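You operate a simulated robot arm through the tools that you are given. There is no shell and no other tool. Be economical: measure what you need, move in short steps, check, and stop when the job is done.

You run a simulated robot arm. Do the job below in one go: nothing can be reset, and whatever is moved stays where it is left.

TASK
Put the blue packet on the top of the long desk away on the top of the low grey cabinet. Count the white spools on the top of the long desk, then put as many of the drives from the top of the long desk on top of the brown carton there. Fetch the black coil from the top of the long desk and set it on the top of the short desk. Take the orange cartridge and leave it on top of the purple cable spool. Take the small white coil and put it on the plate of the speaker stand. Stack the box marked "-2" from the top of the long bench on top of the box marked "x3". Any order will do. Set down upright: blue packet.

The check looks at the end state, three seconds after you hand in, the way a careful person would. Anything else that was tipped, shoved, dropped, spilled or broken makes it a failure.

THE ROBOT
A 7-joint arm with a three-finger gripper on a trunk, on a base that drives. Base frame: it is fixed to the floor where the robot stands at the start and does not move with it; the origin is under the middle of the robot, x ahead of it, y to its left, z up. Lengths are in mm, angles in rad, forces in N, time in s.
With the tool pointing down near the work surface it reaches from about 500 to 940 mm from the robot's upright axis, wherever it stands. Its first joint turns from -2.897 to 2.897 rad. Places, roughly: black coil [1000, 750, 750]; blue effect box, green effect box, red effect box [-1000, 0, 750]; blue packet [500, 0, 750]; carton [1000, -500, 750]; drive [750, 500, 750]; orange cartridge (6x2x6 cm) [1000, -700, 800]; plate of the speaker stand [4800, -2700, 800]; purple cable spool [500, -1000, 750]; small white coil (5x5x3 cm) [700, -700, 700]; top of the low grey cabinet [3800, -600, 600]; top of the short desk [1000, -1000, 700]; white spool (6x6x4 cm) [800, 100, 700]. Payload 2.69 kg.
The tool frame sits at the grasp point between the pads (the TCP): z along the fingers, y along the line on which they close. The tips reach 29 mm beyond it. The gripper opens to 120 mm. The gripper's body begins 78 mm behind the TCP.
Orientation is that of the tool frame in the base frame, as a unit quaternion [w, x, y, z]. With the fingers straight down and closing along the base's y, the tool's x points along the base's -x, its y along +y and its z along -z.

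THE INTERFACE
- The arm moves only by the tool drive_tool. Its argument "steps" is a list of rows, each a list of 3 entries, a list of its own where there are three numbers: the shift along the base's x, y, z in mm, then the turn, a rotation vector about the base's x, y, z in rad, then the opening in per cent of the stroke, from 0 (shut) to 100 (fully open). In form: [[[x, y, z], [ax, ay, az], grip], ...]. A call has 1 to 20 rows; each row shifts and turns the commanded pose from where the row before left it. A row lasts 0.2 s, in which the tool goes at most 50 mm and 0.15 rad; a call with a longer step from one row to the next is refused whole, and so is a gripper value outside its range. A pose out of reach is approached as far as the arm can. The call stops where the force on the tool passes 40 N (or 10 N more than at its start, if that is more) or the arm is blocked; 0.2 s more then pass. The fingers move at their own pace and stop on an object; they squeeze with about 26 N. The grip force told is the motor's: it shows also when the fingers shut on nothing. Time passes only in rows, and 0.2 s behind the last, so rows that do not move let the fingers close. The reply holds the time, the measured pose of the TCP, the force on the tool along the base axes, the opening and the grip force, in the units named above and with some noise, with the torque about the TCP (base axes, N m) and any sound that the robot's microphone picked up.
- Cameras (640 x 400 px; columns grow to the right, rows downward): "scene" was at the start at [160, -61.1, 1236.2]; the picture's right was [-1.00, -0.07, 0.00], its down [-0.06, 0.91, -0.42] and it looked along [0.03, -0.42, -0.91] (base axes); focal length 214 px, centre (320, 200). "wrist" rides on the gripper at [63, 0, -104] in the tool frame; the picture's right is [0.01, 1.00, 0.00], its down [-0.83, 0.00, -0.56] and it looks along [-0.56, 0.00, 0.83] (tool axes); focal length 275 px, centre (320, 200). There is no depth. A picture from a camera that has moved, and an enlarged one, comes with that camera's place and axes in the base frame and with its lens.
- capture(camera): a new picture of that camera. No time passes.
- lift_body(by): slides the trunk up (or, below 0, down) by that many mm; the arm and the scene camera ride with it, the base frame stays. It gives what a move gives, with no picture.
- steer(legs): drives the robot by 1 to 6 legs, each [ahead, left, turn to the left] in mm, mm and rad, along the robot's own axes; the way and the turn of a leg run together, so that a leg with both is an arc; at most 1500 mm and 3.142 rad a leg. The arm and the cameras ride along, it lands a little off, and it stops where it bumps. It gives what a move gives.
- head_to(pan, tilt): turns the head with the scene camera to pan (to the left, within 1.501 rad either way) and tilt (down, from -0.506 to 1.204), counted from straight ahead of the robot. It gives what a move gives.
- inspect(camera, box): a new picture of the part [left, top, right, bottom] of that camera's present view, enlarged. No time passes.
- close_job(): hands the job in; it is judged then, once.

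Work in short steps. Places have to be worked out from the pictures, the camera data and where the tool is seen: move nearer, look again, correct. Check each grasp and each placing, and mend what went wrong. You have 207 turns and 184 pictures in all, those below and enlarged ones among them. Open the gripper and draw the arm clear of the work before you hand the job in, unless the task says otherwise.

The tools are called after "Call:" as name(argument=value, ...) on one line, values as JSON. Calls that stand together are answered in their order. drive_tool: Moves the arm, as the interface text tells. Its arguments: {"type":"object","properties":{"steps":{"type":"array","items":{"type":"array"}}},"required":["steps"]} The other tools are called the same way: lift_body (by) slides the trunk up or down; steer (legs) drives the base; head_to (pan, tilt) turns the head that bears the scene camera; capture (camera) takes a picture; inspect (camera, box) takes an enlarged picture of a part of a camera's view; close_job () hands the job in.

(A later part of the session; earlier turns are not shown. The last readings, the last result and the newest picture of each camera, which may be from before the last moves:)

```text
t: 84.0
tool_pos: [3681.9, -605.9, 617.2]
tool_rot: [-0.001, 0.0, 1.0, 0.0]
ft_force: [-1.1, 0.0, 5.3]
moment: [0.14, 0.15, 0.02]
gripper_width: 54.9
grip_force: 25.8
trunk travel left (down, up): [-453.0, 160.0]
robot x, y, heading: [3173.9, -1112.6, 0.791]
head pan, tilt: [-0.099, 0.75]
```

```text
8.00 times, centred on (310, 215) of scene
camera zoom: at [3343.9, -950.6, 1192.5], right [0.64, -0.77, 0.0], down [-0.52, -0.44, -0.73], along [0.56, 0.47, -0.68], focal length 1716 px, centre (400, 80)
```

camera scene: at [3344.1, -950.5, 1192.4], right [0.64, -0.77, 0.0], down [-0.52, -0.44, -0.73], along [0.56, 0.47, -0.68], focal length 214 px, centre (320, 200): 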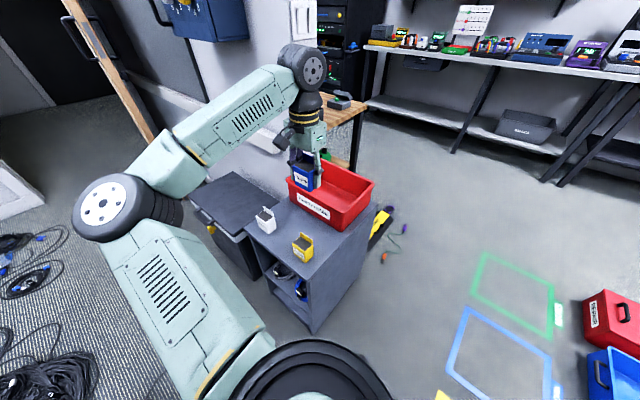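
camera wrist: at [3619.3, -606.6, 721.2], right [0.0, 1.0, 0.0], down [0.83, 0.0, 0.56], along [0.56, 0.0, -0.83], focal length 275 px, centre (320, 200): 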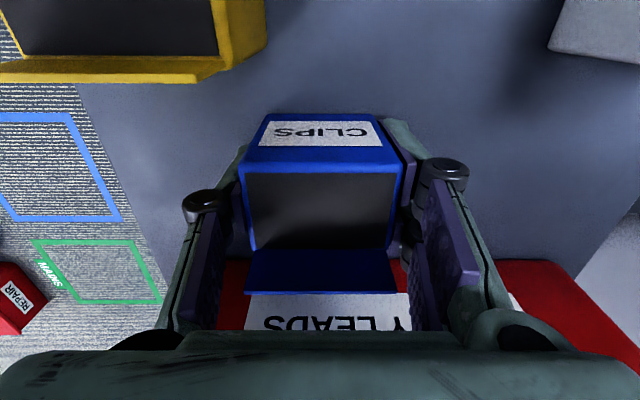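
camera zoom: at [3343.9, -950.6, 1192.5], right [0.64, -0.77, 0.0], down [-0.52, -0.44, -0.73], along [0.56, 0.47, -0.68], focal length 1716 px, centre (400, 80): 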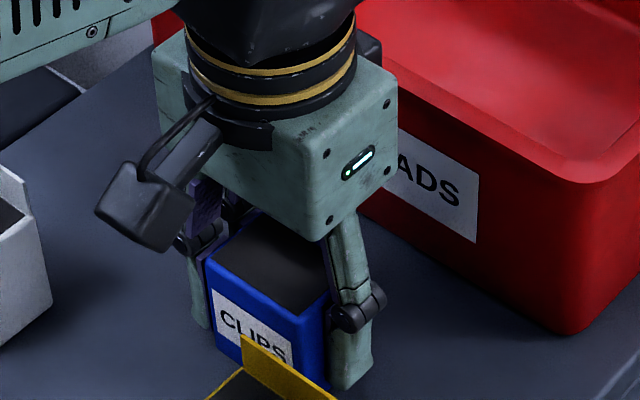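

Contact at z≈617. Release and rise.

Call:
drive_tool(steps=[[[0, 0, 0], [0, 0, 0], 55], [[0, 0, 0], [0, 0, 0], 65], [[0, 0, 0], [0, 0, 0], 65], [[0, 0, 30], [0, 0, 0], 65], [[0, 0, 45], [0, 0, 0], 65], [[0, 0, 45], [0, 0, 0], 65], [[0, 0, 45], [0, 0, 0], 65], [[0, 0, 45], [0, 0, 0], 65], [[-15, -15, 40], [0, 0, 0], 65]])

Call:
inspect(camera="scene", box=[230, 150, 390, 290])

```text
t: 86.0
tool_pos: [3667.1, -621.1, 867.9]
tool_rot: [0.0, 0.0, 1.0, -0.001]
ft_force: [-0.3, 0.0, -0.6]
moment: [0.01, 0.06, 0.0]
gripper_width: 78.2
grip_force: 0.0
trunk travel left (down, up): [-453.0, 160.0]
robot x, y, heading: [3169.6, -1115.1, 0.793]
head pan, tilt: [-0.099, 0.75]
```

```text
2.86 times, centred on (310, 220) of scene
camera zoom: at [3344.2, -950.5, 1192.3], right [0.64, -0.77, 0.0], down [-0.52, -0.44, -0.73], along [0.56, 0.47, -0.68], focal length 613 px, centre (349, 143)
```

zoom: 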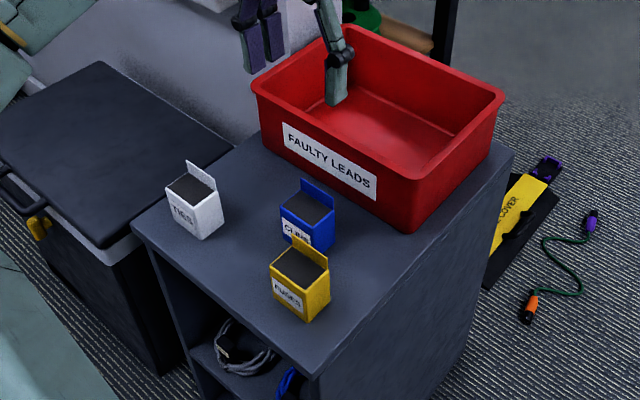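

Blue packet stands upright. Retract the arm to travel pose and restore tool yaw to the robot heading.

Call:
drive_tool(steps=[[[-33, -33, 15], [0, 0, 0.13], 65], [[-33, -33, 15], [0, 0, 0.13], 65], [[-33, -33, 15], [0, 0, 0.13], 65], [[-33, -33, 15], [0, 0, 0.13], 65], [[-33, -33, 15], [0, 0, 0.13], 65], [[-33, -33, 15], [0, 0, 0.13], 65]])

Call:
lift_body(by=160)

Call:
steer(legs=[[-330, 0, 0], [0, 0, -0.793]])

```text
t: 87.4
tool_pos: [3468.6, -817.5, 957.3]
tool_rot: [0.001, -0.381, 0.924, 0.0]
ft_force: [0.0, -0.3, -0.1]
moment: [0.0, -0.02, 0.0]
gripper_width: 77.9
grip_force: 0.0
trunk travel left (down, up): [-453.0, 160.0]
robot x, y, heading: [3170.6, -1116.9, 0.796]
head pan, tilt: [-0.099, 0.75]
```

```text
t: 89.2
tool_pos: [3469.6, -818.0, 1115.9]
tool_rot: [0.001, -0.38, 0.925, 0.0]
ft_force: [-1.1, -0.3, -1.1]
moment: [0.02, 0.0, -0.04]
gripper_width: 78.0
grip_force: 0.1
trunk travel left (down, up): [-613.0, 0.0]
robot x, y, heading: [3174.2, -1113.9, 0.797]
head pan, tilt: [-0.099, 0.75]
```

```text
t: 93.5
tool_pos: [3360.6, -1352.9, 1116.8]
tool_rot: [0.0, 0.007, 1.0, 0.001]
ft_force: [-0.5, 0.1, 0.2]
moment: [-0.03, -0.02, -0.02]
gripper_width: 78.1
grip_force: 0.1
trunk travel left (down, up): [-613.0, 0.0]
robot x, y, heading: [2938.1, -1348.3, 0.003]
head pan, tilt: [-0.099, 0.75]
```

Drive back along the lane.

Call:
steer(legs=[[-80, -825, 0], [-1450, 0, 0], [-1430, 0, 0]])

Call:
head_to(pan=1.0, tilt=0.5)

Call:
capture(camera="scene")

```text
t: 113.8
tool_pos: [388.4, -2157.6, 1116.2]
tool_rot: [0.0, 0.011, 1.0, 0.0]
ft_force: [0.0, -0.2, 0.0]
moment: [0.03, 0.01, 0.02]
gripper_width: 78.0
grip_force: 0.1
trunk travel left (down, up): [-613.0, 0.0]
robot x, y, heading: [-26.5, -2150.3, -0.007]
head pan, tilt: [-0.099, 0.75]
```

```text
t: 115.1
tool_pos: [387.4, -2158.6, 1116.3]
tool_rot: [0.0, 0.01, 1.0, 0.0]
ft_force: [-0.3, 0.1, 0.2]
moment: [0.0, 0.0, 0.04]
gripper_width: 78.0
grip_force: 0.0
trunk travel left (down, up): [-613.0, 0.0]
robot x, y, heading: [-31.6, -2151.8, -0.01]
head pan, tilt: [1.0, 0.499]
```

```text
145 pictures are left
camera scene: at [173.5, -2076.3, 1374.3], right [0.84, -0.55, 0.0], down [-0.26, -0.4, -0.88], along [0.48, 0.74, -0.48], focal length 214 px, centre (320, 200)
```

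scene: 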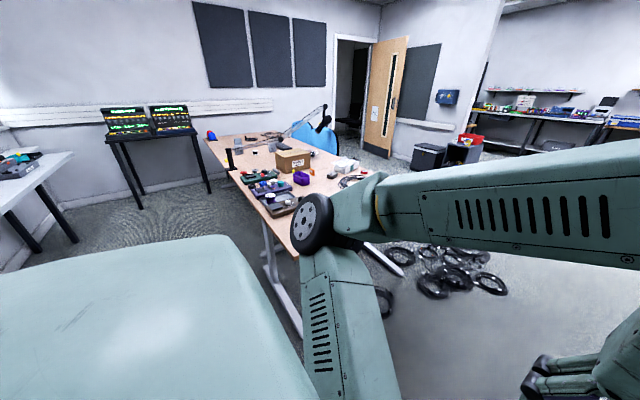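

Strafe left to stand in front of the short desk.

Call:
steer(legs=[[0, 1150, 0.01]])

Call:
head_to(pan=-0.45, tilt=0.8)

Call:
capture(camera="scene")

Call:
capture(camera="wrist")

```text
t: 124.4
tool_pos: [389.1, -998.7, 1115.8]
tool_rot: [-0.001, 0.005, 1.0, 0.0]
ft_force: [-0.4, 1.2, -0.5]
moment: [0.02, 0.01, 0.0]
gripper_width: 77.8
grip_force: 0.1
trunk travel left (down, up): [-613.0, 0.0]
robot x, y, heading: [-29.2, -999.9, 0.001]
head pan, tilt: [1.0, 0.499]
```

```text
t: 125.9
tool_pos: [389.8, -998.7, 1116.4]
tool_rot: [0.0, 0.005, 1.0, 0.0]
ft_force: [1.0, -0.5, 0.0]
moment: [0.02, -0.01, -0.01]
gripper_width: 77.9
grip_force: 0.1
trunk travel left (down, up): [-613.0, 0.0]
robot x, y, heading: [-29.5, -997.8, 0.003]
head pan, tilt: [-0.45, 0.799]
```

```text
144 pictures are left
camera scene: at [197.9, -1030.8, 1348.3], right [-0.43, -0.9, 0.0], down [-0.65, 0.31, -0.7], along [0.63, -0.3, -0.72], focal length 214 px, centre (320, 200)
```

scene: 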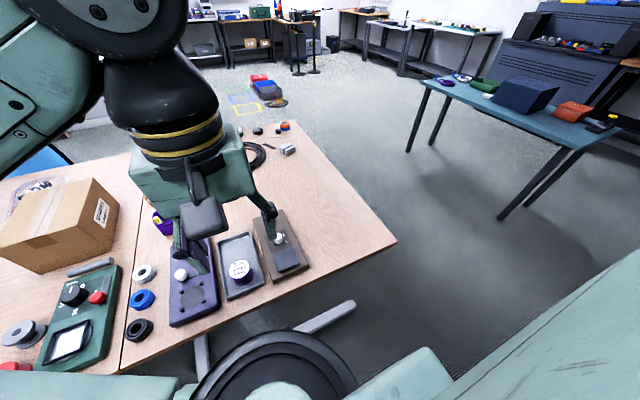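

```text
143 pictures are left
camera wrist: at [326.6, -999.5, 1219.8], right [0.01, 1.0, 0.0], down [0.83, 0.0, 0.56], along [0.56, 0.0, -0.83], focal length 275 px, centre (320, 200)
```

wrist: 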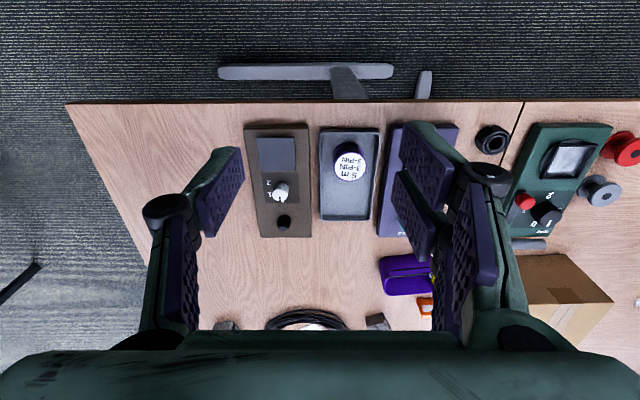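

The purple cable spool with a label "3-PIN" stands in a grey tray near (547,-945). I enlarge details.

Call:
inspect(camera="wrist", box=[300, 95, 460, 235])

Call:
inspect(camera="scene", box=[80, 210, 320, 360])

```text
2.86 times, centred on (380, 165) of wrist
camera zoom: at [326.6, -999.5, 1219.8], right [0.01, 1.0, 0.0], down [0.83, 0.0, 0.56], along [0.56, 0.0, -0.83], focal length 786 px, centre (149, 300)
```

zoom: 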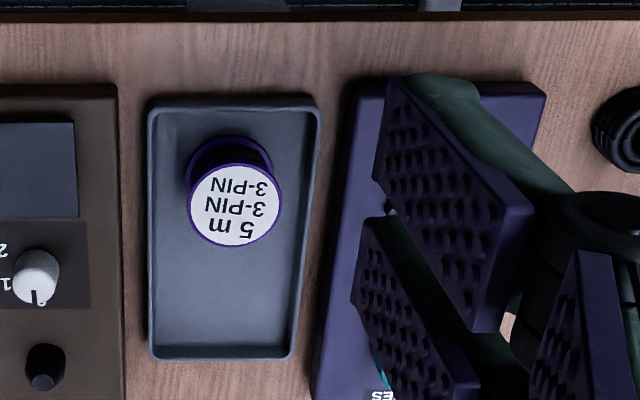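

```text
2.67 times, centred on (200, 285) of scene
camera zoom: at [197.9, -1030.8, 1348.3], right [-0.43, -0.9, 0.0], down [-0.65, 0.31, -0.7], along [0.63, -0.3, -0.72], focal length 572 px, centre (640, -27)
```

zoom: 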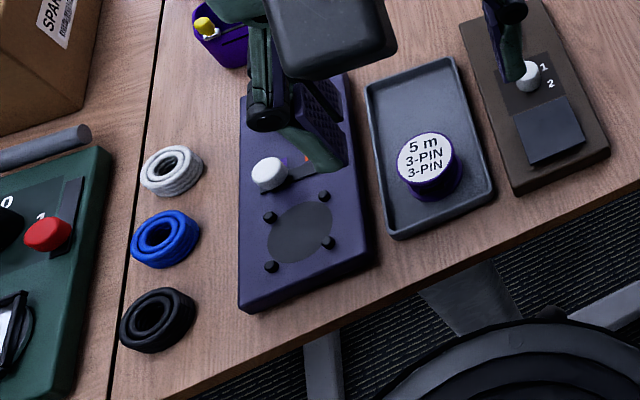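

I look straight down ahead to see how far the base front is from the desk.

Call:
head_to(pan=-0.9, tilt=1.2)

Call:
capture(camera="scene")

```text
t: 126.8
tool_pos: [389.3, -999.2, 1117.5]
tool_rot: [0.0, 0.006, 1.0, -0.001]
ft_force: [-0.1, 0.2, 0.2]
moment: [-0.03, 0.0, -0.02]
gripper_width: 78.0
grip_force: 0.2
trunk travel left (down, up): [-613.0, 0.0]
robot x, y, heading: [-31.2, -996.1, 0.003]
head pan, tilt: [-0.901, 1.201]
```

```text
140 pictures are left
camera scene: at [160.1, -1039.8, 1320.6], right [-0.78, -0.63, 0.0], down [-0.58, 0.73, -0.36], along [0.23, -0.28, -0.93], focal length 214 px, centre (320, 200)
```

scene: 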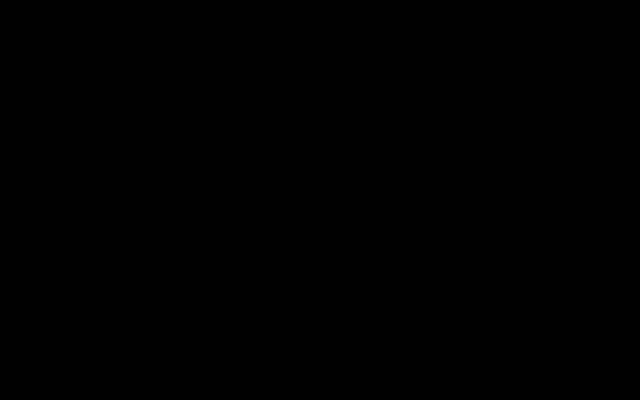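

Move to y≈-760 and ahead in small pieces.

Call:
steer(legs=[[0, 240, 0], [125, 0, 0]])

Call:
head_to(pan=-0.5, tilt=0.6)

Call:
capture(camera="scene")

Call:
capture(camera="wrist")

```text
t: 130.2
tool_pos: [514.0, -758.1, 1116.2]
tool_rot: [0.0, 0.005, 1.0, 0.0]
ft_force: [0.2, -0.7, -0.6]
moment: [0.0, 0.03, 0.0]
gripper_width: 78.2
grip_force: 0.0
trunk travel left (down, up): [-613.0, 0.0]
robot x, y, heading: [92.1, -753.6, 0.003]
head pan, tilt: [-0.901, 1.201]
```

```text
t: 131.2
tool_pos: [513.4, -757.0, 1116.8]
tool_rot: [0.0, 0.005, 1.0, -0.001]
ft_force: [0.3, -0.8, -0.3]
moment: [0.0, 0.03, -0.02]
gripper_width: 77.9
grip_force: 0.1
trunk travel left (down, up): [-613.0, 0.0]
robot x, y, heading: [91.8, -753.2, 0.001]
head pan, tilt: [-0.499, 0.6]
```

```text
139 pictures are left
camera scene: at [326.1, -796.7, 1365.1], right [-0.48, -0.88, 0.0], down [-0.5, 0.27, -0.82], along [0.73, -0.39, -0.57], focal length 214 px, centre (320, 200)
```

scene: 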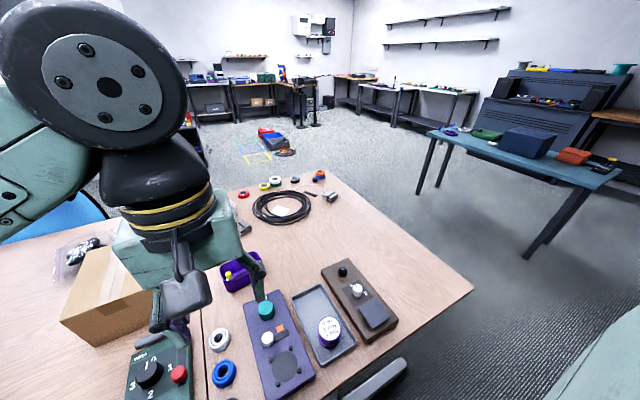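

```text
138 pictures are left
camera wrist: at [449.8, -758.3, 1219.8], right [0.01, 1.0, 0.0], down [0.83, 0.0, 0.56], along [0.56, 0.0, -0.83], focal length 275 px, centre (320, 200)
```

wrist: 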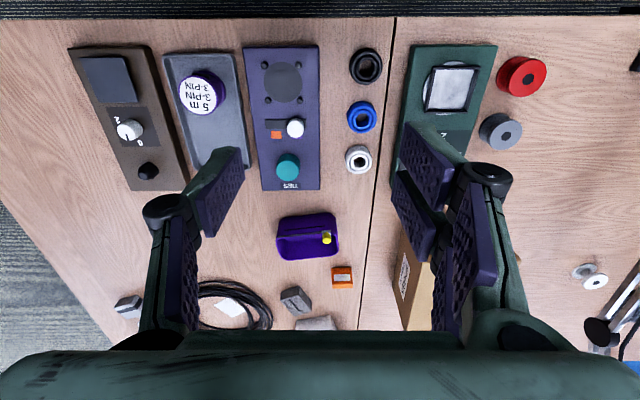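

The orange cartridge is at about (975,-705). Zoom in on it.

Call:
inspect(camera="wrist", box=[270, 205, 430, 325])

```text
3.33 times, centred on (350, 265) of wrist
camera zoom: at [449.8, -758.3, 1219.8], right [0.01, 1.0, 0.0], down [0.83, 0.0, 0.56], along [0.56, 0.0, -0.83], focal length 918 px, centre (220, -17)
```

zoom: 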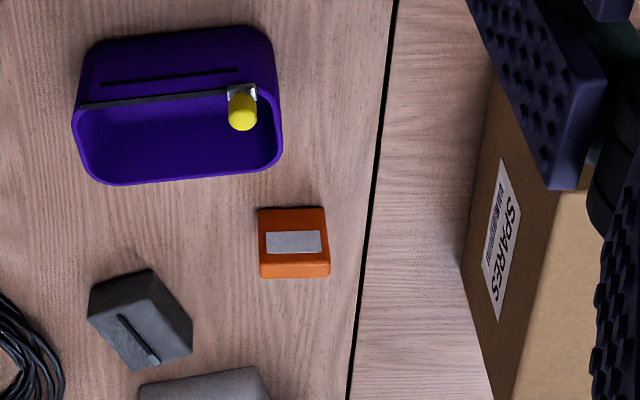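

The cartridge stands upright (about 55 wide in y, 20 thick in x), front face x≈990, y≈-703. I advance the hand high over it and check the elbow.

Call:
drive_tool(steps=[[[45, 6, -15], [0, 0, 0], 65], [[45, 6, -15], [0, 0, 0], 65], [[45, 6, -15], [0, 0, 0], 65], [[45, 6, -15], [0, 0, 0], 65], [[45, 6, -15], [0, 0, 0], 65], [[45, 6, -15], [0, 0, 0], 65], [[45, 6, -15], [0, 0, 0], 65]])

Call:
head_to(pan=0.1, tilt=0.6)

Call:
capture(camera="scene")

Call:
capture(camera="wrist")

```text
t: 132.8
tool_pos: [829.2, -717.1, 1012.5]
tool_rot: [0.0, 0.005, 1.0, 0.0]
ft_force: [0.0, 0.0, 0.5]
moment: [0.02, 0.05, -0.01]
gripper_width: 77.9
grip_force: 0.0
trunk travel left (down, up): [-613.0, 0.0]
robot x, y, heading: [95.9, -754.8, 0.012]
head pan, tilt: [-0.499, 0.6]
```

```text
t: 133.8
tool_pos: [826.9, -715.6, 1011.3]
tool_rot: [0.0, 0.005, 1.0, 0.0]
ft_force: [0.6, -0.4, 0.5]
moment: [-0.01, 0.03, 0.03]
gripper_width: 77.9
grip_force: 0.0
trunk travel left (down, up): [-613.0, 0.0]
robot x, y, heading: [92.1, -755.7, -0.001]
head pan, tilt: [0.099, 0.6]
```

```text
136 pictures are left
camera scene: at [336.3, -745.6, 1365.2], right [0.1, -0.99, 0.0], down [-0.56, -0.06, -0.83], along [0.82, 0.08, -0.56], focal length 214 px, centre (320, 200)
```

scene: 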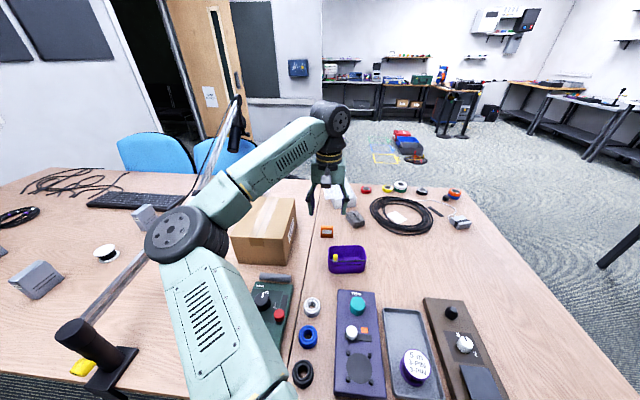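

```text
135 pictures are left
camera wrist: at [764.3, -716.6, 1114.9], right [0.01, 1.0, 0.0], down [0.83, 0.0, 0.56], along [0.56, 0.0, -0.83], focal length 275 px, centre (320, 200)
```

wrist: 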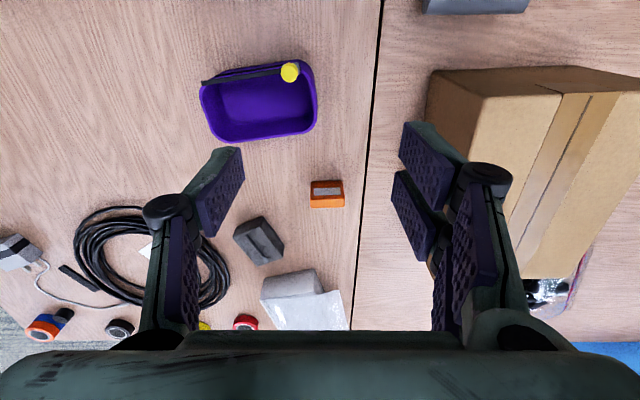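

Cartridge centre ≈(998,-706). I advance over it, then descend without lowering the trunk so the elbow stays high over the lamp.

Call:
drive_tool(steps=[[[43, 2, -20], [0, 0, 0], 65], [[43, 2, -20], [0, 0, 0], 65], [[43, 3, -20], [0, 0, 0], 65], [[42, 3, -20], [0, 0, 0], 65], [[0, 0, -40], [0, 0, 0], 65]])

Call:
capture(camera="scene")

Call:
capture(camera="wrist")

```text
t: 135.0
tool_pos: [998.3, -704.5, 890.6]
tool_rot: [0.0, 0.005, 1.0, 0.0]
ft_force: [-0.4, 0.3, 0.6]
moment: [0.0, -0.01, -0.01]
gripper_width: 78.2
grip_force: 0.0
trunk travel left (down, up): [-613.0, 0.0]
robot x, y, heading: [90.3, -756.0, -0.0]
head pan, tilt: [0.099, 0.6]
```

```text
134 pictures are left
camera scene: at [336.5, -745.2, 1365.2], right [0.1, -0.99, 0.0], down [-0.56, -0.06, -0.82], along [0.82, 0.09, -0.57], focal length 214 px, centre (320, 200)
```

scene: 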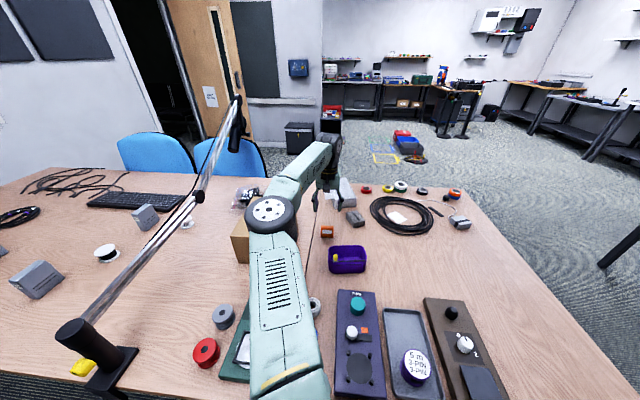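

```text
133 pictures are left
camera wrist: at [935.7, -705.2, 994.4], right [0.01, 1.0, 0.0], down [0.83, -0.01, 0.56], along [0.56, 0.0, -0.83], focal length 275 px, centre (320, 200)
```

wrist: 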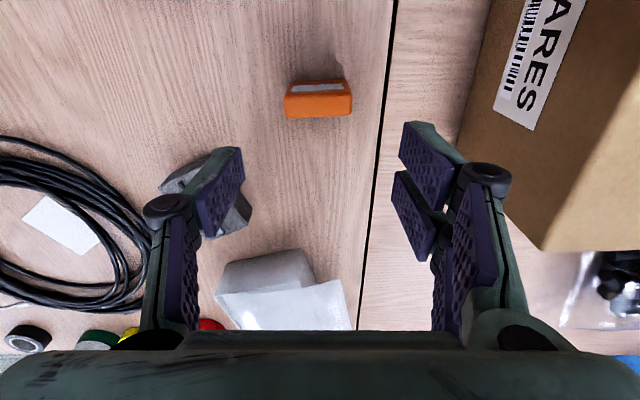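

Cartridge centre ≈(994,-706), turned ≈+0.08. Align and descend to z≈766.

Call:
drive_tool(steps=[[[-4, -1, -40], [0, 0, 0.08], 65], [[0, 0, -40], [0, 0, 0], 65], [[0, 0, -30], [0, 0, 0], 65], [[0, 0, -15], [0, 0, 0], 65], [[0, 0, 0], [0, 0, 0], 65]])

Call:
capture(camera="wrist")

Call:
capture(camera="scene")

```text
t: 136.2
tool_pos: [995.1, -706.8, 765.2]
tool_rot: [0.001, -0.035, 0.999, 0.0]
ft_force: [-0.6, 0.1, 0.1]
moment: [-0.02, -0.04, 0.0]
gripper_width: 77.8
grip_force: 0.1
trunk travel left (down, up): [-613.0, 0.0]
robot x, y, heading: [91.9, -756.5, 0.004]
head pan, tilt: [0.099, 0.6]
```

```text
132 pictures are left
camera wrist: at [931.9, -712.7, 869.1], right [-0.07, 1.0, 0.0], down [0.83, 0.06, 0.56], along [0.55, 0.04, -0.83], focal length 275 px, centre (320, 200)
```

wrist: 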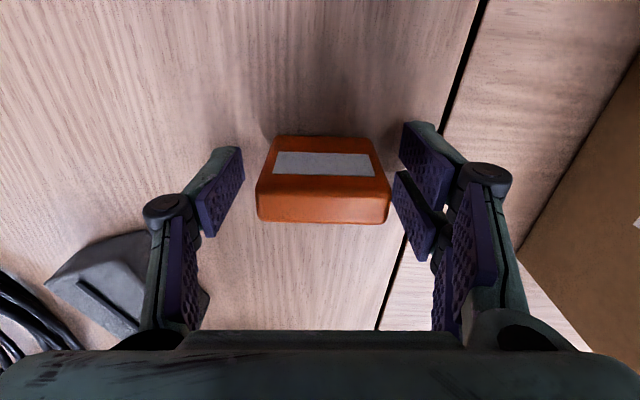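

```text
131 pictures are left
camera scene: at [336.3, -745.6, 1365.2], right [0.1, -0.99, 0.0], down [-0.56, -0.06, -0.83], along [0.82, 0.09, -0.56], focal length 214 px, centre (320, 200)
```

scene: 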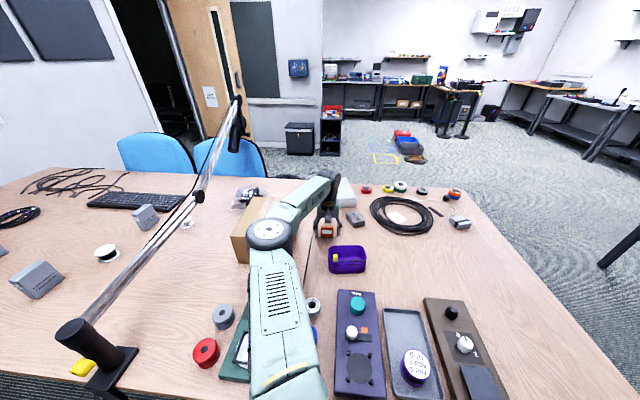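

Fingers straddle it well. Close.

Call:
drive_tool(steps=[[[-2, 0, 0], [0, 0, 0], 30], [[0, 0, 0], [0, 0, 0], 15], [[0, 0, 0], [0, 0, 0], 15], [[0, 0, 0], [0, 0, 0], 15]])

Call:
drive_tool(steps=[[[0, 0, 20], [0, 0, 0], 15], [[0, 0, 45], [0, 0, 0], 15], [[0, 0, 45], [0, 0, 0], 15], [[-20, 0, 45], [0, 0, 0], 15], [[-40, -15, 20], [0, 0, 0], 15], [[-45, -15, 0], [0, 0, 0], 15], [[-45, -15, 0], [0, 0, 0], 15]])

Call:
capture(camera="wrist")

```text
t: 137.2
tool_pos: [993.1, -707.4, 766.6]
tool_rot: [0.0, -0.035, 0.999, 0.0]
ft_force: [-0.1, 0.3, -0.9]
moment: [0.03, 0.0, 0.0]
gripper_width: 51.2
grip_force: 25.9
trunk travel left (down, up): [-613.0, 0.0]
robot x, y, heading: [92.8, -750.2, 0.008]
head pan, tilt: [0.099, 0.6]
```

```text
t: 138.8
tool_pos: [840.7, -751.7, 942.0]
tool_rot: [-0.001, -0.036, 0.999, 0.0]
ft_force: [-0.1, -1.0, -0.4]
moment: [0.02, -0.04, 0.04]
gripper_width: 51.3
grip_force: 25.7
trunk travel left (down, up): [-613.0, 0.0]
robot x, y, heading: [95.5, -751.4, 0.007]
head pan, tilt: [0.099, 0.6]
```

```text
130 pictures are left
camera wrist: at [778.8, -757.1, 1045.6], right [-0.08, 1.0, 0.0], down [0.83, 0.06, 0.56], along [0.55, 0.04, -0.83], focal length 275 px, centre (320, 200)
```

wrist: 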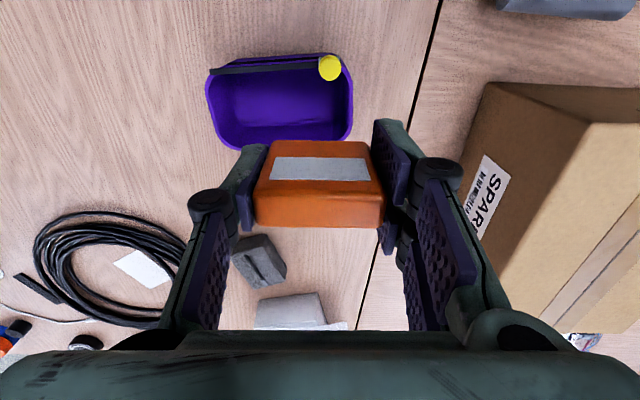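

Held (51 mm). Back the base 110 mm for reach, then bring the hand near the spool and look.

Call:
steer(legs=[[-110, 0, 0]])

Call:
drive_tool(steps=[[[-30, -38, 0], [0, 0, -0.07], 15], [[-30, -38, 0], [0, 0, 0], 15], [[-30, -38, 0], [0, 0, 0], 15], [[-30, -38, 0], [0, 0, 0], 15], [[-30, -38, 0], [0, 0, 0], 15]])

Call:
head_to(pan=-0.5, tilt=0.9)

Call:
capture(camera="scene")

Call:
capture(camera="wrist")

```text
t: 140.0
tool_pos: [731.4, -751.5, 942.7]
tool_rot: [0.001, -0.035, 0.999, 0.0]
ft_force: [-0.2, 0.2, -0.2]
moment: [0.02, -0.01, 0.01]
gripper_width: 51.1
grip_force: 26.1
trunk travel left (down, up): [-613.0, 0.0]
robot x, y, heading: [-20.2, -754.3, 0.006]
head pan, tilt: [0.099, 0.6]
```

```text
t: 141.2
tool_pos: [580.9, -940.9, 940.7]
tool_rot: [-0.001, -0.001, 1.0, -0.001]
ft_force: [0.3, -0.1, -0.7]
moment: [0.01, 0.04, -0.02]
gripper_width: 51.0
grip_force: 24.9
trunk travel left (down, up): [-613.0, 0.0]
robot x, y, heading: [-18.1, -755.0, 0.01]
head pan, tilt: [0.099, 0.6]
```

```text
t: 142.2
tool_pos: [584.1, -940.9, 941.1]
tool_rot: [0.0, -0.001, 1.0, 0.001]
ft_force: [0.4, -0.2, -0.4]
moment: [0.04, -0.01, 0.01]
gripper_width: 51.0
grip_force: 25.8
trunk travel left (down, up): [-613.0, 0.0]
robot x, y, heading: [-15.6, -756.9, 0.006]
head pan, tilt: [-0.499, 0.901]
```

```text
129 pictures are left
camera scene: at [204.5, -790.8, 1340.4], right [-0.47, -0.88, 0.0], down [-0.69, 0.37, -0.62], along [0.55, -0.29, -0.78], focal length 214 px, centre (320, 200)
```

scene: 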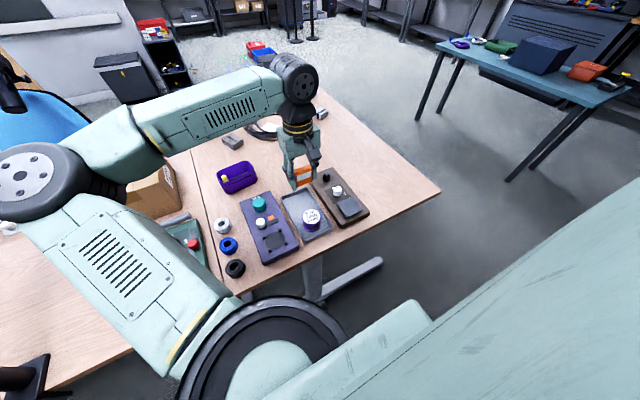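

```text
128 pictures are left
camera wrist: at [519.4, -941.8, 1044.7], right [-0.01, 1.0, 0.0], down [0.83, 0.0, 0.56], along [0.56, 0.0, -0.83], focal length 275 px, centre (320, 200)
```

wrist: 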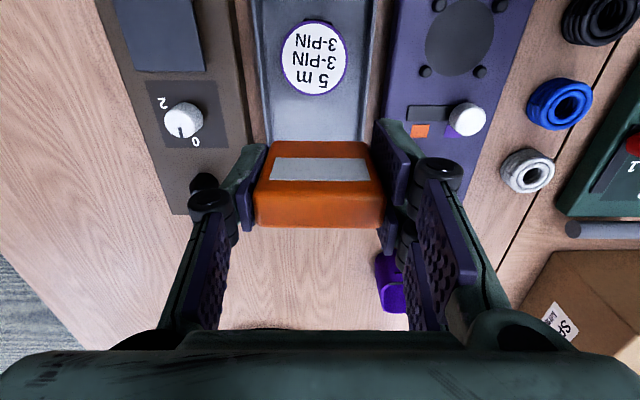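

Spool top at ≈(552,-946,760), dia ≈61. Centre over it and descend to ≈812.

Call:
drive_tool(steps=[[[-30, -5, 0], [0, 0, 0], 15], [[0, 0, -40], [0, 0, 0], 15], [[0, 0, -40], [0, 0, 0], 15], [[0, 0, -30], [0, 0, 0], 15], [[0, 0, -16], [0, 0, 0], 15], [[0, 0, 0], [0, 0, 0], 15]])

Call:
capture(camera="wrist")

Call:
inspect(camera="scene", box=[260, 150, 380, 250])

```text
t: 143.6
tool_pos: [551.3, -945.6, 815.9]
tool_rot: [0.0, 0.0, 1.0, -0.001]
ft_force: [0.0, -0.4, -0.1]
moment: [0.02, 0.0, 0.01]
gripper_width: 51.1
grip_force: 25.7
trunk travel left (down, up): [-613.0, 0.0]
robot x, y, heading: [-16.4, -754.7, 0.001]
head pan, tilt: [-0.499, 0.901]
```

```text
127 pictures are left
camera wrist: at [489.0, -946.8, 918.9], right [0.0, 1.0, 0.0], down [0.83, 0.0, 0.56], along [0.56, 0.0, -0.83], focal length 275 px, centre (320, 200)
```

wrist: 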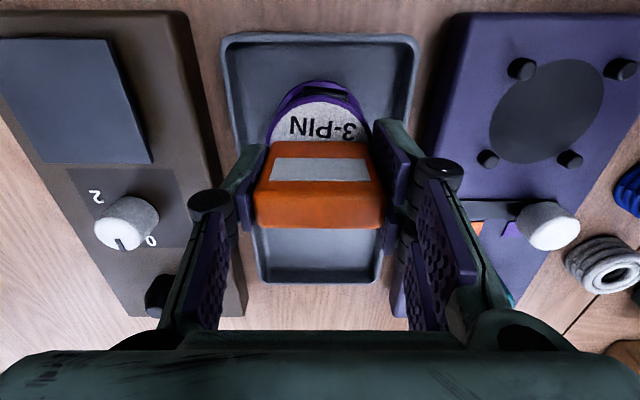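

```text
4.00 times, centred on (320, 200) of scene
camera zoom: at [204.4, -790.9, 1340.4], right [-0.47, -0.88, 0.0], down [-0.69, 0.37, -0.62], along [0.55, -0.29, -0.78], focal length 858 px, centre (320, 200)
```

zoom: 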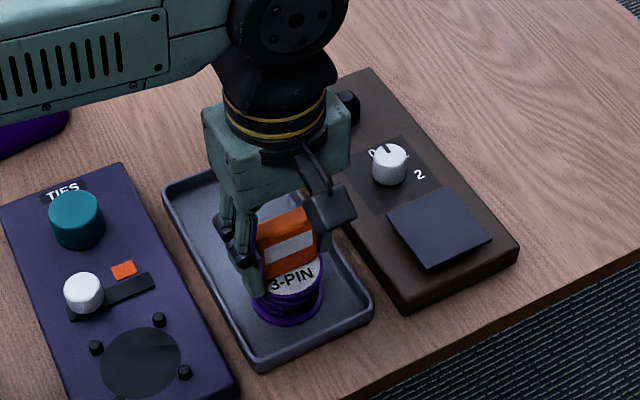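

The rim view suggests the spool centre is nearer x≈558; shift +6 and lower in small steps.

Call:
drive_tool(steps=[[[6, 0, -3], [0, 0, 0], 15], [[0, 0, -3], [0, 0, 0], 15], [[0, 0, -2], [0, 0, 0], 15]])

Call:
drive_tool(steps=[[[0, 0, -2], [0, 0, 0], 15], [[0, 0, -2], [0, 0, 0], 15]])

Call:
drive_tool(steps=[[[0, 0, -2], [0, 0, 0], 15], [[0, 0, -1], [0, 0, 0], 15]])

```text
t: 144.4
tool_pos: [558.4, -945.7, 809.1]
tool_rot: [0.002, -0.001, 1.0, -0.001]
ft_force: [-0.5, -1.9, 19.0]
moment: [-0.01, 0.0, 0.01]
gripper_width: 50.8
grip_force: 25.4
trunk travel left (down, up): [-613.0, 0.0]
robot x, y, heading: [-17.4, -748.9, 0.004]
head pan, tilt: [-0.499, 0.901]
```

```text
t: 145.0
tool_pos: [558.1, -947.0, 806.7]
tool_rot: [0.002, -0.001, 1.0, -0.002]
ft_force: [2.2, 0.3, 36.0]
moment: [0.27, 0.04, -0.01]
gripper_width: 50.6
grip_force: 25.6
trunk travel left (down, up): [-613.0, 0.0]
robot x, y, heading: [-18.9, -754.8, 0.005]
head pan, tilt: [-0.499, 0.901]
```

```text
t: 145.4
tool_pos: [558.7, -946.5, 805.6]
tool_rot: [0.004, 0.0, 1.0, -0.003]
ft_force: [-7.1, 2.9, 24.8]
moment: [0.53, 0.39, 0.05]
gripper_width: 50.5
grip_force: 26.0
trunk travel left (down, up): [-613.0, 0.0]
robot x, y, heading: [-19.8, -754.2, 0.005]
head pan, tilt: [-0.499, 0.901]
stopped in row 2: the force on the tool passed its limit at 48 N (the readings are from after the stop); the commanded pose is now the measured one
```

Contact was already at ≈809; I pressed a few mm too far. Relieve upward and look.

Call:
drive_tool(steps=[[[0, 0, 1], [0, 0, 0], 15], [[0, 0, 0.5], [0, 0, 0], 15]])

Call:
capture(camera="wrist")

Call:
inspect(camera="scene", box=[270, 165, 350, 235])

```text
t: 146.0
tool_pos: [558.7, -946.4, 806.5]
tool_rot: [0.003, -0.001, 1.0, -0.002]
ft_force: [-7.3, 3.0, 20.8]
moment: [0.55, 0.31, 0.13]
gripper_width: 50.5
grip_force: 25.2
trunk travel left (down, up): [-613.0, 0.0]
robot x, y, heading: [-23.0, -754.9, 0.009]
head pan, tilt: [-0.499, 0.901]
```

```text
125 pictures are left
camera wrist: at [494.8, -947.4, 909.7], right [-0.01, 1.0, 0.0], down [0.83, 0.01, 0.56], along [0.56, 0.0, -0.83], focal length 275 px, centre (320, 200)
```

wrist: 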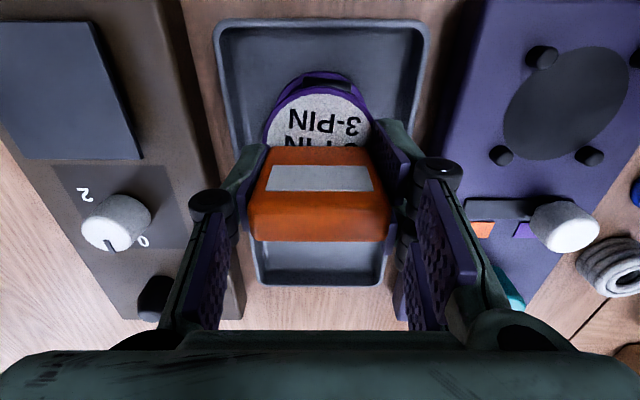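

```text
5.71 times, centred on (310, 200) of scene
camera zoom: at [202.7, -790.2, 1340.7], right [-0.47, -0.88, 0.0], down [-0.69, 0.37, -0.62], along [0.55, -0.3, -0.78], focal length 1226 px, centre (377, 200)
```

zoom: 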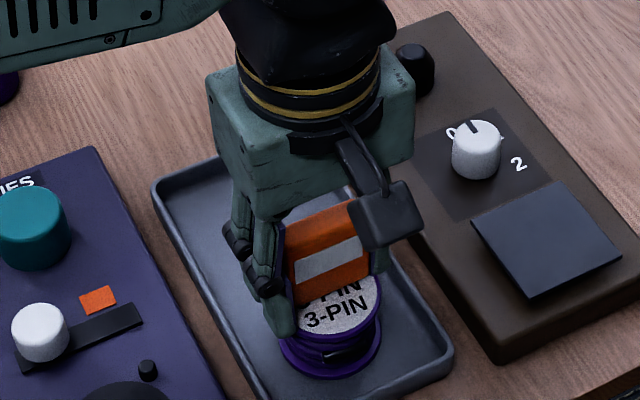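

The cartridge sits ≈9 mm behind the spool's centre. Lift a little, shift -9 in x, and set down again gently.

Call:
drive_tool(steps=[[[0, 0, 6], [0, 0, 0], 15], [[-9, 0, 0], [0, 0, 0], 15], [[0, 0, 0], [0, 0, 0], 15]])

Call:
capture(camera="wrist")

Call:
inspect(camera="scene", box=[270, 165, 350, 235])

```text
t: 146.8
tool_pos: [550.2, -947.0, 811.3]
tool_rot: [0.003, -0.001, 1.0, -0.002]
ft_force: [0.4, 0.3, -0.5]
moment: [0.03, -0.04, 0.01]
gripper_width: 50.5
grip_force: 25.7
trunk travel left (down, up): [-613.0, 0.0]
robot x, y, heading: [-14.9, -754.7, 0.005]
head pan, tilt: [-0.499, 0.901]
```

```text
123 pictures are left
camera wrist: at [486.8, -947.4, 914.2], right [-0.01, 1.0, 0.0], down [0.83, 0.01, 0.56], along [0.56, 0.0, -0.83], focal length 275 px, centre (320, 200)
```

wrist: 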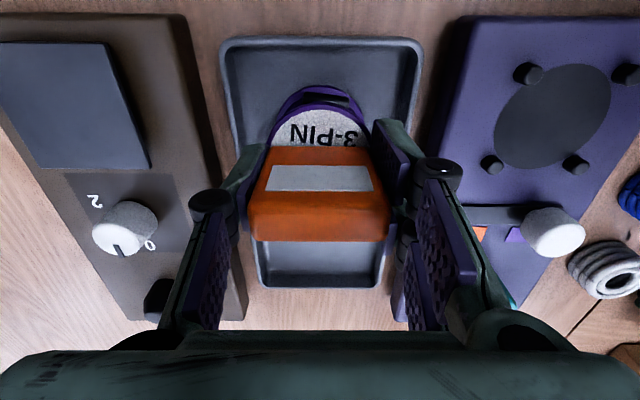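

```text
5.71 times, centred on (310, 200) of scene
camera zoom: at [204.4, -790.7, 1340.4], right [-0.47, -0.88, 0.0], down [-0.69, 0.37, -0.62], along [0.55, -0.29, -0.78], focal length 1226 px, centre (377, 200)
```

zoom: 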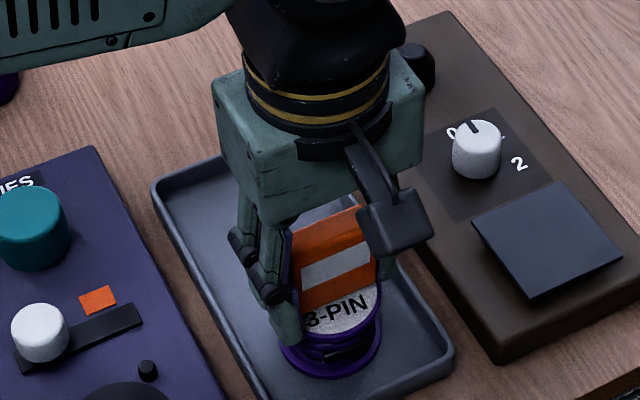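

Now only the last text line shows in front, so the cartridge is centred. Lower in 1–2 mm steps.

Call:
drive_tool(steps=[[[0, 0, -2], [0, 0, 0], 15], [[0, 0, -1], [0, 0, 0], 15]])

```text
t: 147.4
tool_pos: [550.9, -945.6, 808.8]
tool_rot: [0.002, -0.001, 1.0, -0.002]
ft_force: [0.0, 0.3, 0.4]
moment: [-0.02, 0.02, 0.03]
gripper_width: 50.6
grip_force: 25.5
trunk travel left (down, up): [-613.0, 0.0]
robot x, y, heading: [-17.2, -757.0, 0.002]
head pan, tilt: [-0.499, 0.901]
```

Call:
drive_tool(steps=[[[0, 0, -1], [0, 0, 0], 15], [[0, 0, -1], [0, 0, 0], 15]])

```text
t: 148.0
tool_pos: [549.5, -945.8, 806.4]
tool_rot: [0.003, -0.001, 1.0, -0.001]
ft_force: [0.4, 0.8, 2.9]
moment: [0.11, -0.02, -0.06]
gripper_width: 50.5
grip_force: 26.0
trunk travel left (down, up): [-613.0, 0.0]
robot x, y, heading: [-18.1, -755.3, 0.005]
head pan, tilt: [-0.499, 0.901]
```

Touching (2.9 N). One more small step, release slowly and rise.

Call:
drive_tool(steps=[[[0, 0, -0.5], [0, 0, 0], 15], [[0, 0, 0], [0, 0, 0], 48], [[0, 0, 0], [0, 0, 0], 60], [[0, 0, 0], [0, 0, 0], 65], [[0, 0, 15], [0, 0, 0], 65], [[0, 0, 40], [0, 0, 0], 65], [[0, 0, 45], [0, 0, 0], 65]])

Call:
capture(camera="wrist")

Call:
inspect(camera="scene", box=[270, 165, 350, 235])

```text
t: 149.6
tool_pos: [550.3, -945.8, 906.5]
tool_rot: [0.002, -0.001, 1.0, -0.002]
ft_force: [1.0, 0.7, 0.3]
moment: [0.02, 0.01, 0.01]
gripper_width: 78.3
grip_force: 0.0
trunk travel left (down, up): [-613.0, 0.0]
robot x, y, heading: [-16.1, -753.9, 0.004]
head pan, tilt: [-0.499, 0.901]
```

```text
121 pictures are left
camera wrist: at [486.1, -947.4, 1009.7], right [-0.01, 1.0, 0.0], down [0.83, 0.01, 0.56], along [0.56, 0.0, -0.83], focal length 275 px, centre (320, 200)
```

wrist: 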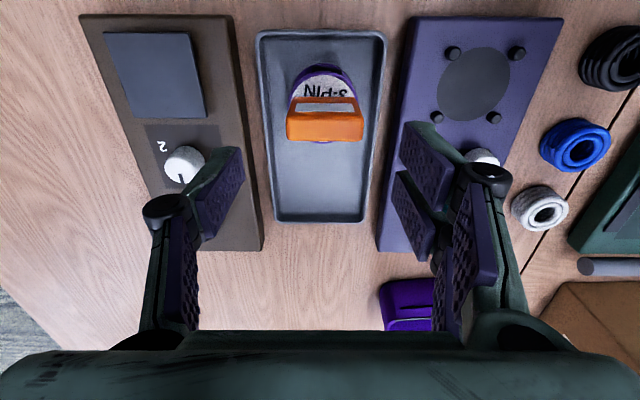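

```text
5.71 times, centred on (310, 200) of scene
camera zoom: at [204.2, -790.7, 1340.4], right [-0.47, -0.88, 0.0], down [-0.69, 0.37, -0.62], along [0.55, -0.29, -0.78], focal length 1226 px, centre (377, 200)
```

zoom: 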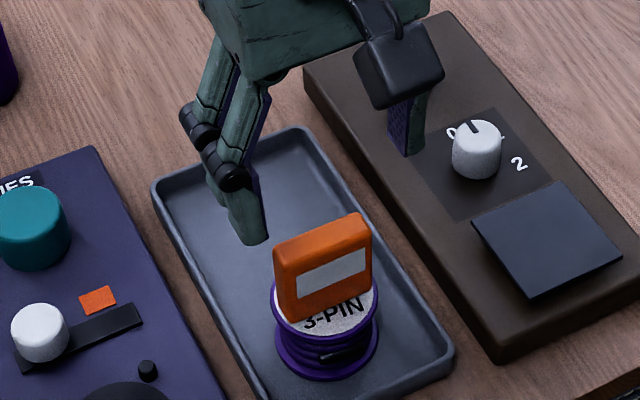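

Cartridge stands on the spool. Next, the small white coil near (677,-686). Move over it and look.

Call:
drive_tool(steps=[[[20, 40, 0], [0, 0, 0], 65], [[20, 45, 0], [0, 0, 0], 65], [[20, 45, 0], [0, 0, 0], 65], [[20, 45, 0], [0, 0, 0], 65], [[20, 45, 0], [0, 0, 0], 65], [[20, 40, -20], [0, 0, 0], 65]])

Call:
capture(camera="wrist")

```text
t: 151.0
tool_pos: [670.3, -686.6, 886.0]
tool_rot: [0.002, 0.0, 1.0, -0.002]
ft_force: [-0.2, -0.1, 0.0]
moment: [-0.01, -0.01, 0.01]
gripper_width: 77.8
grip_force: 0.1
trunk travel left (down, up): [-613.0, 0.0]
robot x, y, heading: [-21.6, -754.3, 0.003]
head pan, tilt: [-0.499, 0.901]
```

```text
119 pictures are left
camera wrist: at [607.4, -687.0, 989.5], right [0.0, 1.0, 0.0], down [0.83, 0.01, 0.56], along [0.56, 0.0, -0.83], focal length 275 px, centre (320, 200)
```

wrist: 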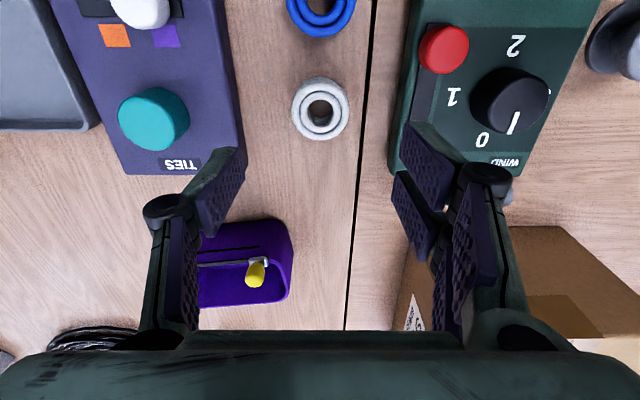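

Coil centre ≈(676,-687), neighbours ≥35 mm away. Descend to z≈759.

Call:
drive_tool(steps=[[[6, 0, -40], [0, 0, 0], 65], [[0, 0, -45], [0, 0, 0], 65], [[0, 0, -30], [0, 0, 0], 65], [[0, 0, -11], [0, 0, 0], 65], [[0, 0, 0], [0, 0, 0], 65]])

Call:
capture(camera="wrist")

```text
t: 152.2
tool_pos: [676.2, -686.7, 760.5]
tool_rot: [0.003, -0.001, 1.0, -0.001]
ft_force: [0.3, -1.1, -0.2]
moment: [-0.02, -0.02, -0.03]
gripper_width: 77.9
grip_force: 0.1
trunk travel left (down, up): [-613.0, 0.0]
robot x, y, heading: [-17.2, -759.4, 0.001]
head pan, tilt: [-0.499, 0.901]
```

```text
118 pictures are left
camera wrist: at [612.6, -687.7, 863.2], right [-0.01, 1.0, 0.0], down [0.83, 0.01, 0.56], along [0.56, 0.0, -0.83], focal length 275 px, centre (320, 200)
```

wrist: 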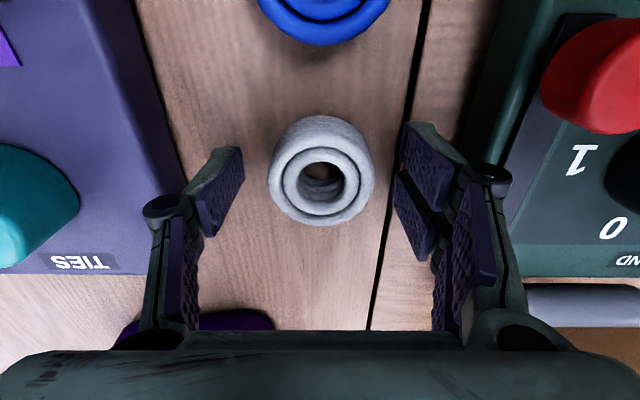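

Well centred. Close and lift.

Call:
drive_tool(steps=[[[1, 0, -1], [0, 0, 0], 30], [[0, 0, 0], [0, 0, 0], 15], [[0, 0, 0], [0, 0, 0], 15], [[0, 0, 0], [0, 0, 0], 15]])

Call:
drive_tool(steps=[[[0, 0, 25], [0, 0, 0], 15], [[0, 0, 45], [0, 0, 0], 15], [[0, 0, 45], [0, 0, 0], 15], [[0, 0, 45], [0, 0, 0], 15]])

Call:
capture(camera="wrist")

```text
t: 153.2
tool_pos: [677.4, -686.6, 758.8]
tool_rot: [0.002, -0.001, 1.0, -0.002]
ft_force: [0.3, -0.7, 0.5]
moment: [0.01, -0.02, 0.01]
gripper_width: 47.9
grip_force: 26.5
trunk travel left (down, up): [-613.0, 0.0]
robot x, y, heading: [-18.9, -754.4, 0.004]
head pan, tilt: [-0.499, 0.901]
```

```text
t: 154.2
tool_pos: [676.8, -687.1, 920.8]
tool_rot: [0.004, 0.0, 1.0, 0.0]
ft_force: [1.0, 0.1, -1.4]
moment: [-0.03, 0.0, -0.03]
gripper_width: 47.9
grip_force: 26.9
trunk travel left (down, up): [-613.0, 0.0]
robot x, y, heading: [-23.3, -755.0, 0.003]
head pan, tilt: [-0.499, 0.901]
```

```text
117 pictures are left
camera wrist: at [613.5, -688.4, 1022.7], right [-0.01, 1.0, 0.0], down [0.83, 0.01, 0.56], along [0.56, 0.0, -0.83], focal length 275 px, centre (320, 200)
```

wrist: 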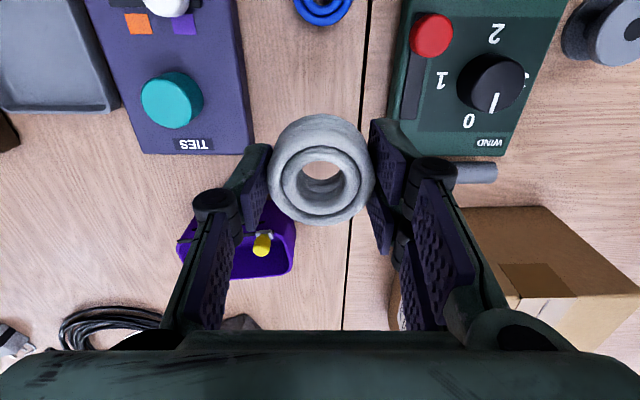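

Coil held. Retract to travel pose and drive to the speaker stands.

Call:
drive_tool(steps=[[[-35, -10, 28], [0, 0, 0], 15], [[-40, -10, 28], [0, 0, 0], 15], [[-40, -10, 28], [0, 0, 0], 15], [[-40, -10, 28], [0, 0, 0], 15], [[-40, -10, 28], [0, 0, 0], 15], [[-40, -10, 28], [0, 0, 0], 15], [[-35, -10, 26], [0, 0, 0], 15]])

Call:
steer(legs=[[-60, 0, 0], [0, -1400, 0], [1480, 0, 0], [1480, 0, 0]])

Call:
head_to(pan=-0.4, tilt=0.35)

Call:
capture(camera="scene")

```text
t: 155.8
tool_pos: [405.6, -757.2, 1112.7]
tool_rot: [0.002, 0.0, 1.0, -0.001]
ft_force: [-0.8, 0.4, 0.9]
moment: [0.0, -0.01, -0.02]
gripper_width: 47.8
grip_force: 25.7
trunk travel left (down, up): [-613.0, 0.0]
robot x, y, heading: [-17.7, -754.2, 0.002]
head pan, tilt: [-0.499, 0.901]
```

```text
t: 181.4
tool_pos: [3334.0, -2133.2, 1113.2]
tool_rot: [0.003, 0.001, 1.0, -0.001]
ft_force: [-0.1, 0.2, -1.1]
moment: [0.0, 0.01, 0.01]
gripper_width: 47.8
grip_force: 26.6
trunk travel left (down, up): [-613.0, 0.0]
robot x, y, heading: [2908.0, -2127.0, -0.001]
head pan, tilt: [-0.499, 0.901]
```

```text
t: 182.4
tool_pos: [3334.7, -2132.2, 1113.3]
tool_rot: [0.003, 0.003, 1.0, -0.002]
ft_force: [-0.3, 0.2, -0.2]
moment: [0.01, 0.01, 0.04]
gripper_width: 47.9
grip_force: 25.9
trunk travel left (down, up): [-613.0, 0.0]
robot x, y, heading: [2907.7, -2129.1, 0.004]
head pan, tilt: [-0.4, 0.351]
```

```text
116 pictures are left
camera scene: at [3152.4, -2166.1, 1387.9], right [-0.39, -0.92, 0.0], down [-0.32, 0.13, -0.94], along [0.86, -0.37, -0.34], focal length 214 px, centre (320, 200)
```

scene: 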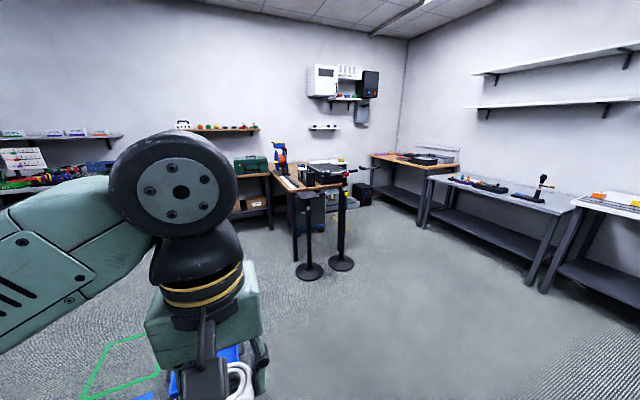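

Call:
inspect(camera="scene", box=[260, 130, 400, 290])

```text
2.50 times, centred on (330, 210) of scene
camera zoom: at [3152.4, -2166.1, 1387.9], right [-0.39, -0.92, 0.0], down [-0.32, 0.13, -0.94], along [0.86, -0.37, -0.34], focal length 536 px, centre (295, 175)
```

zoom: 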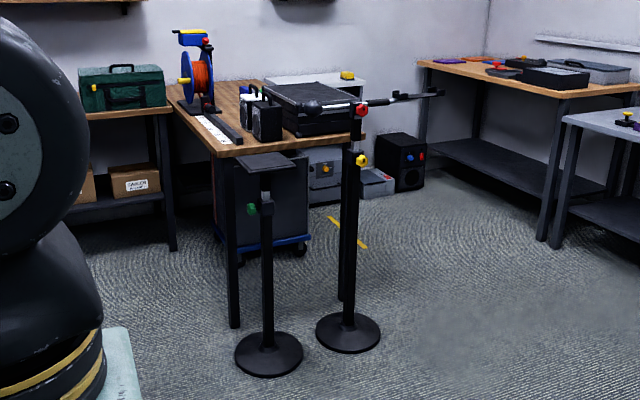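

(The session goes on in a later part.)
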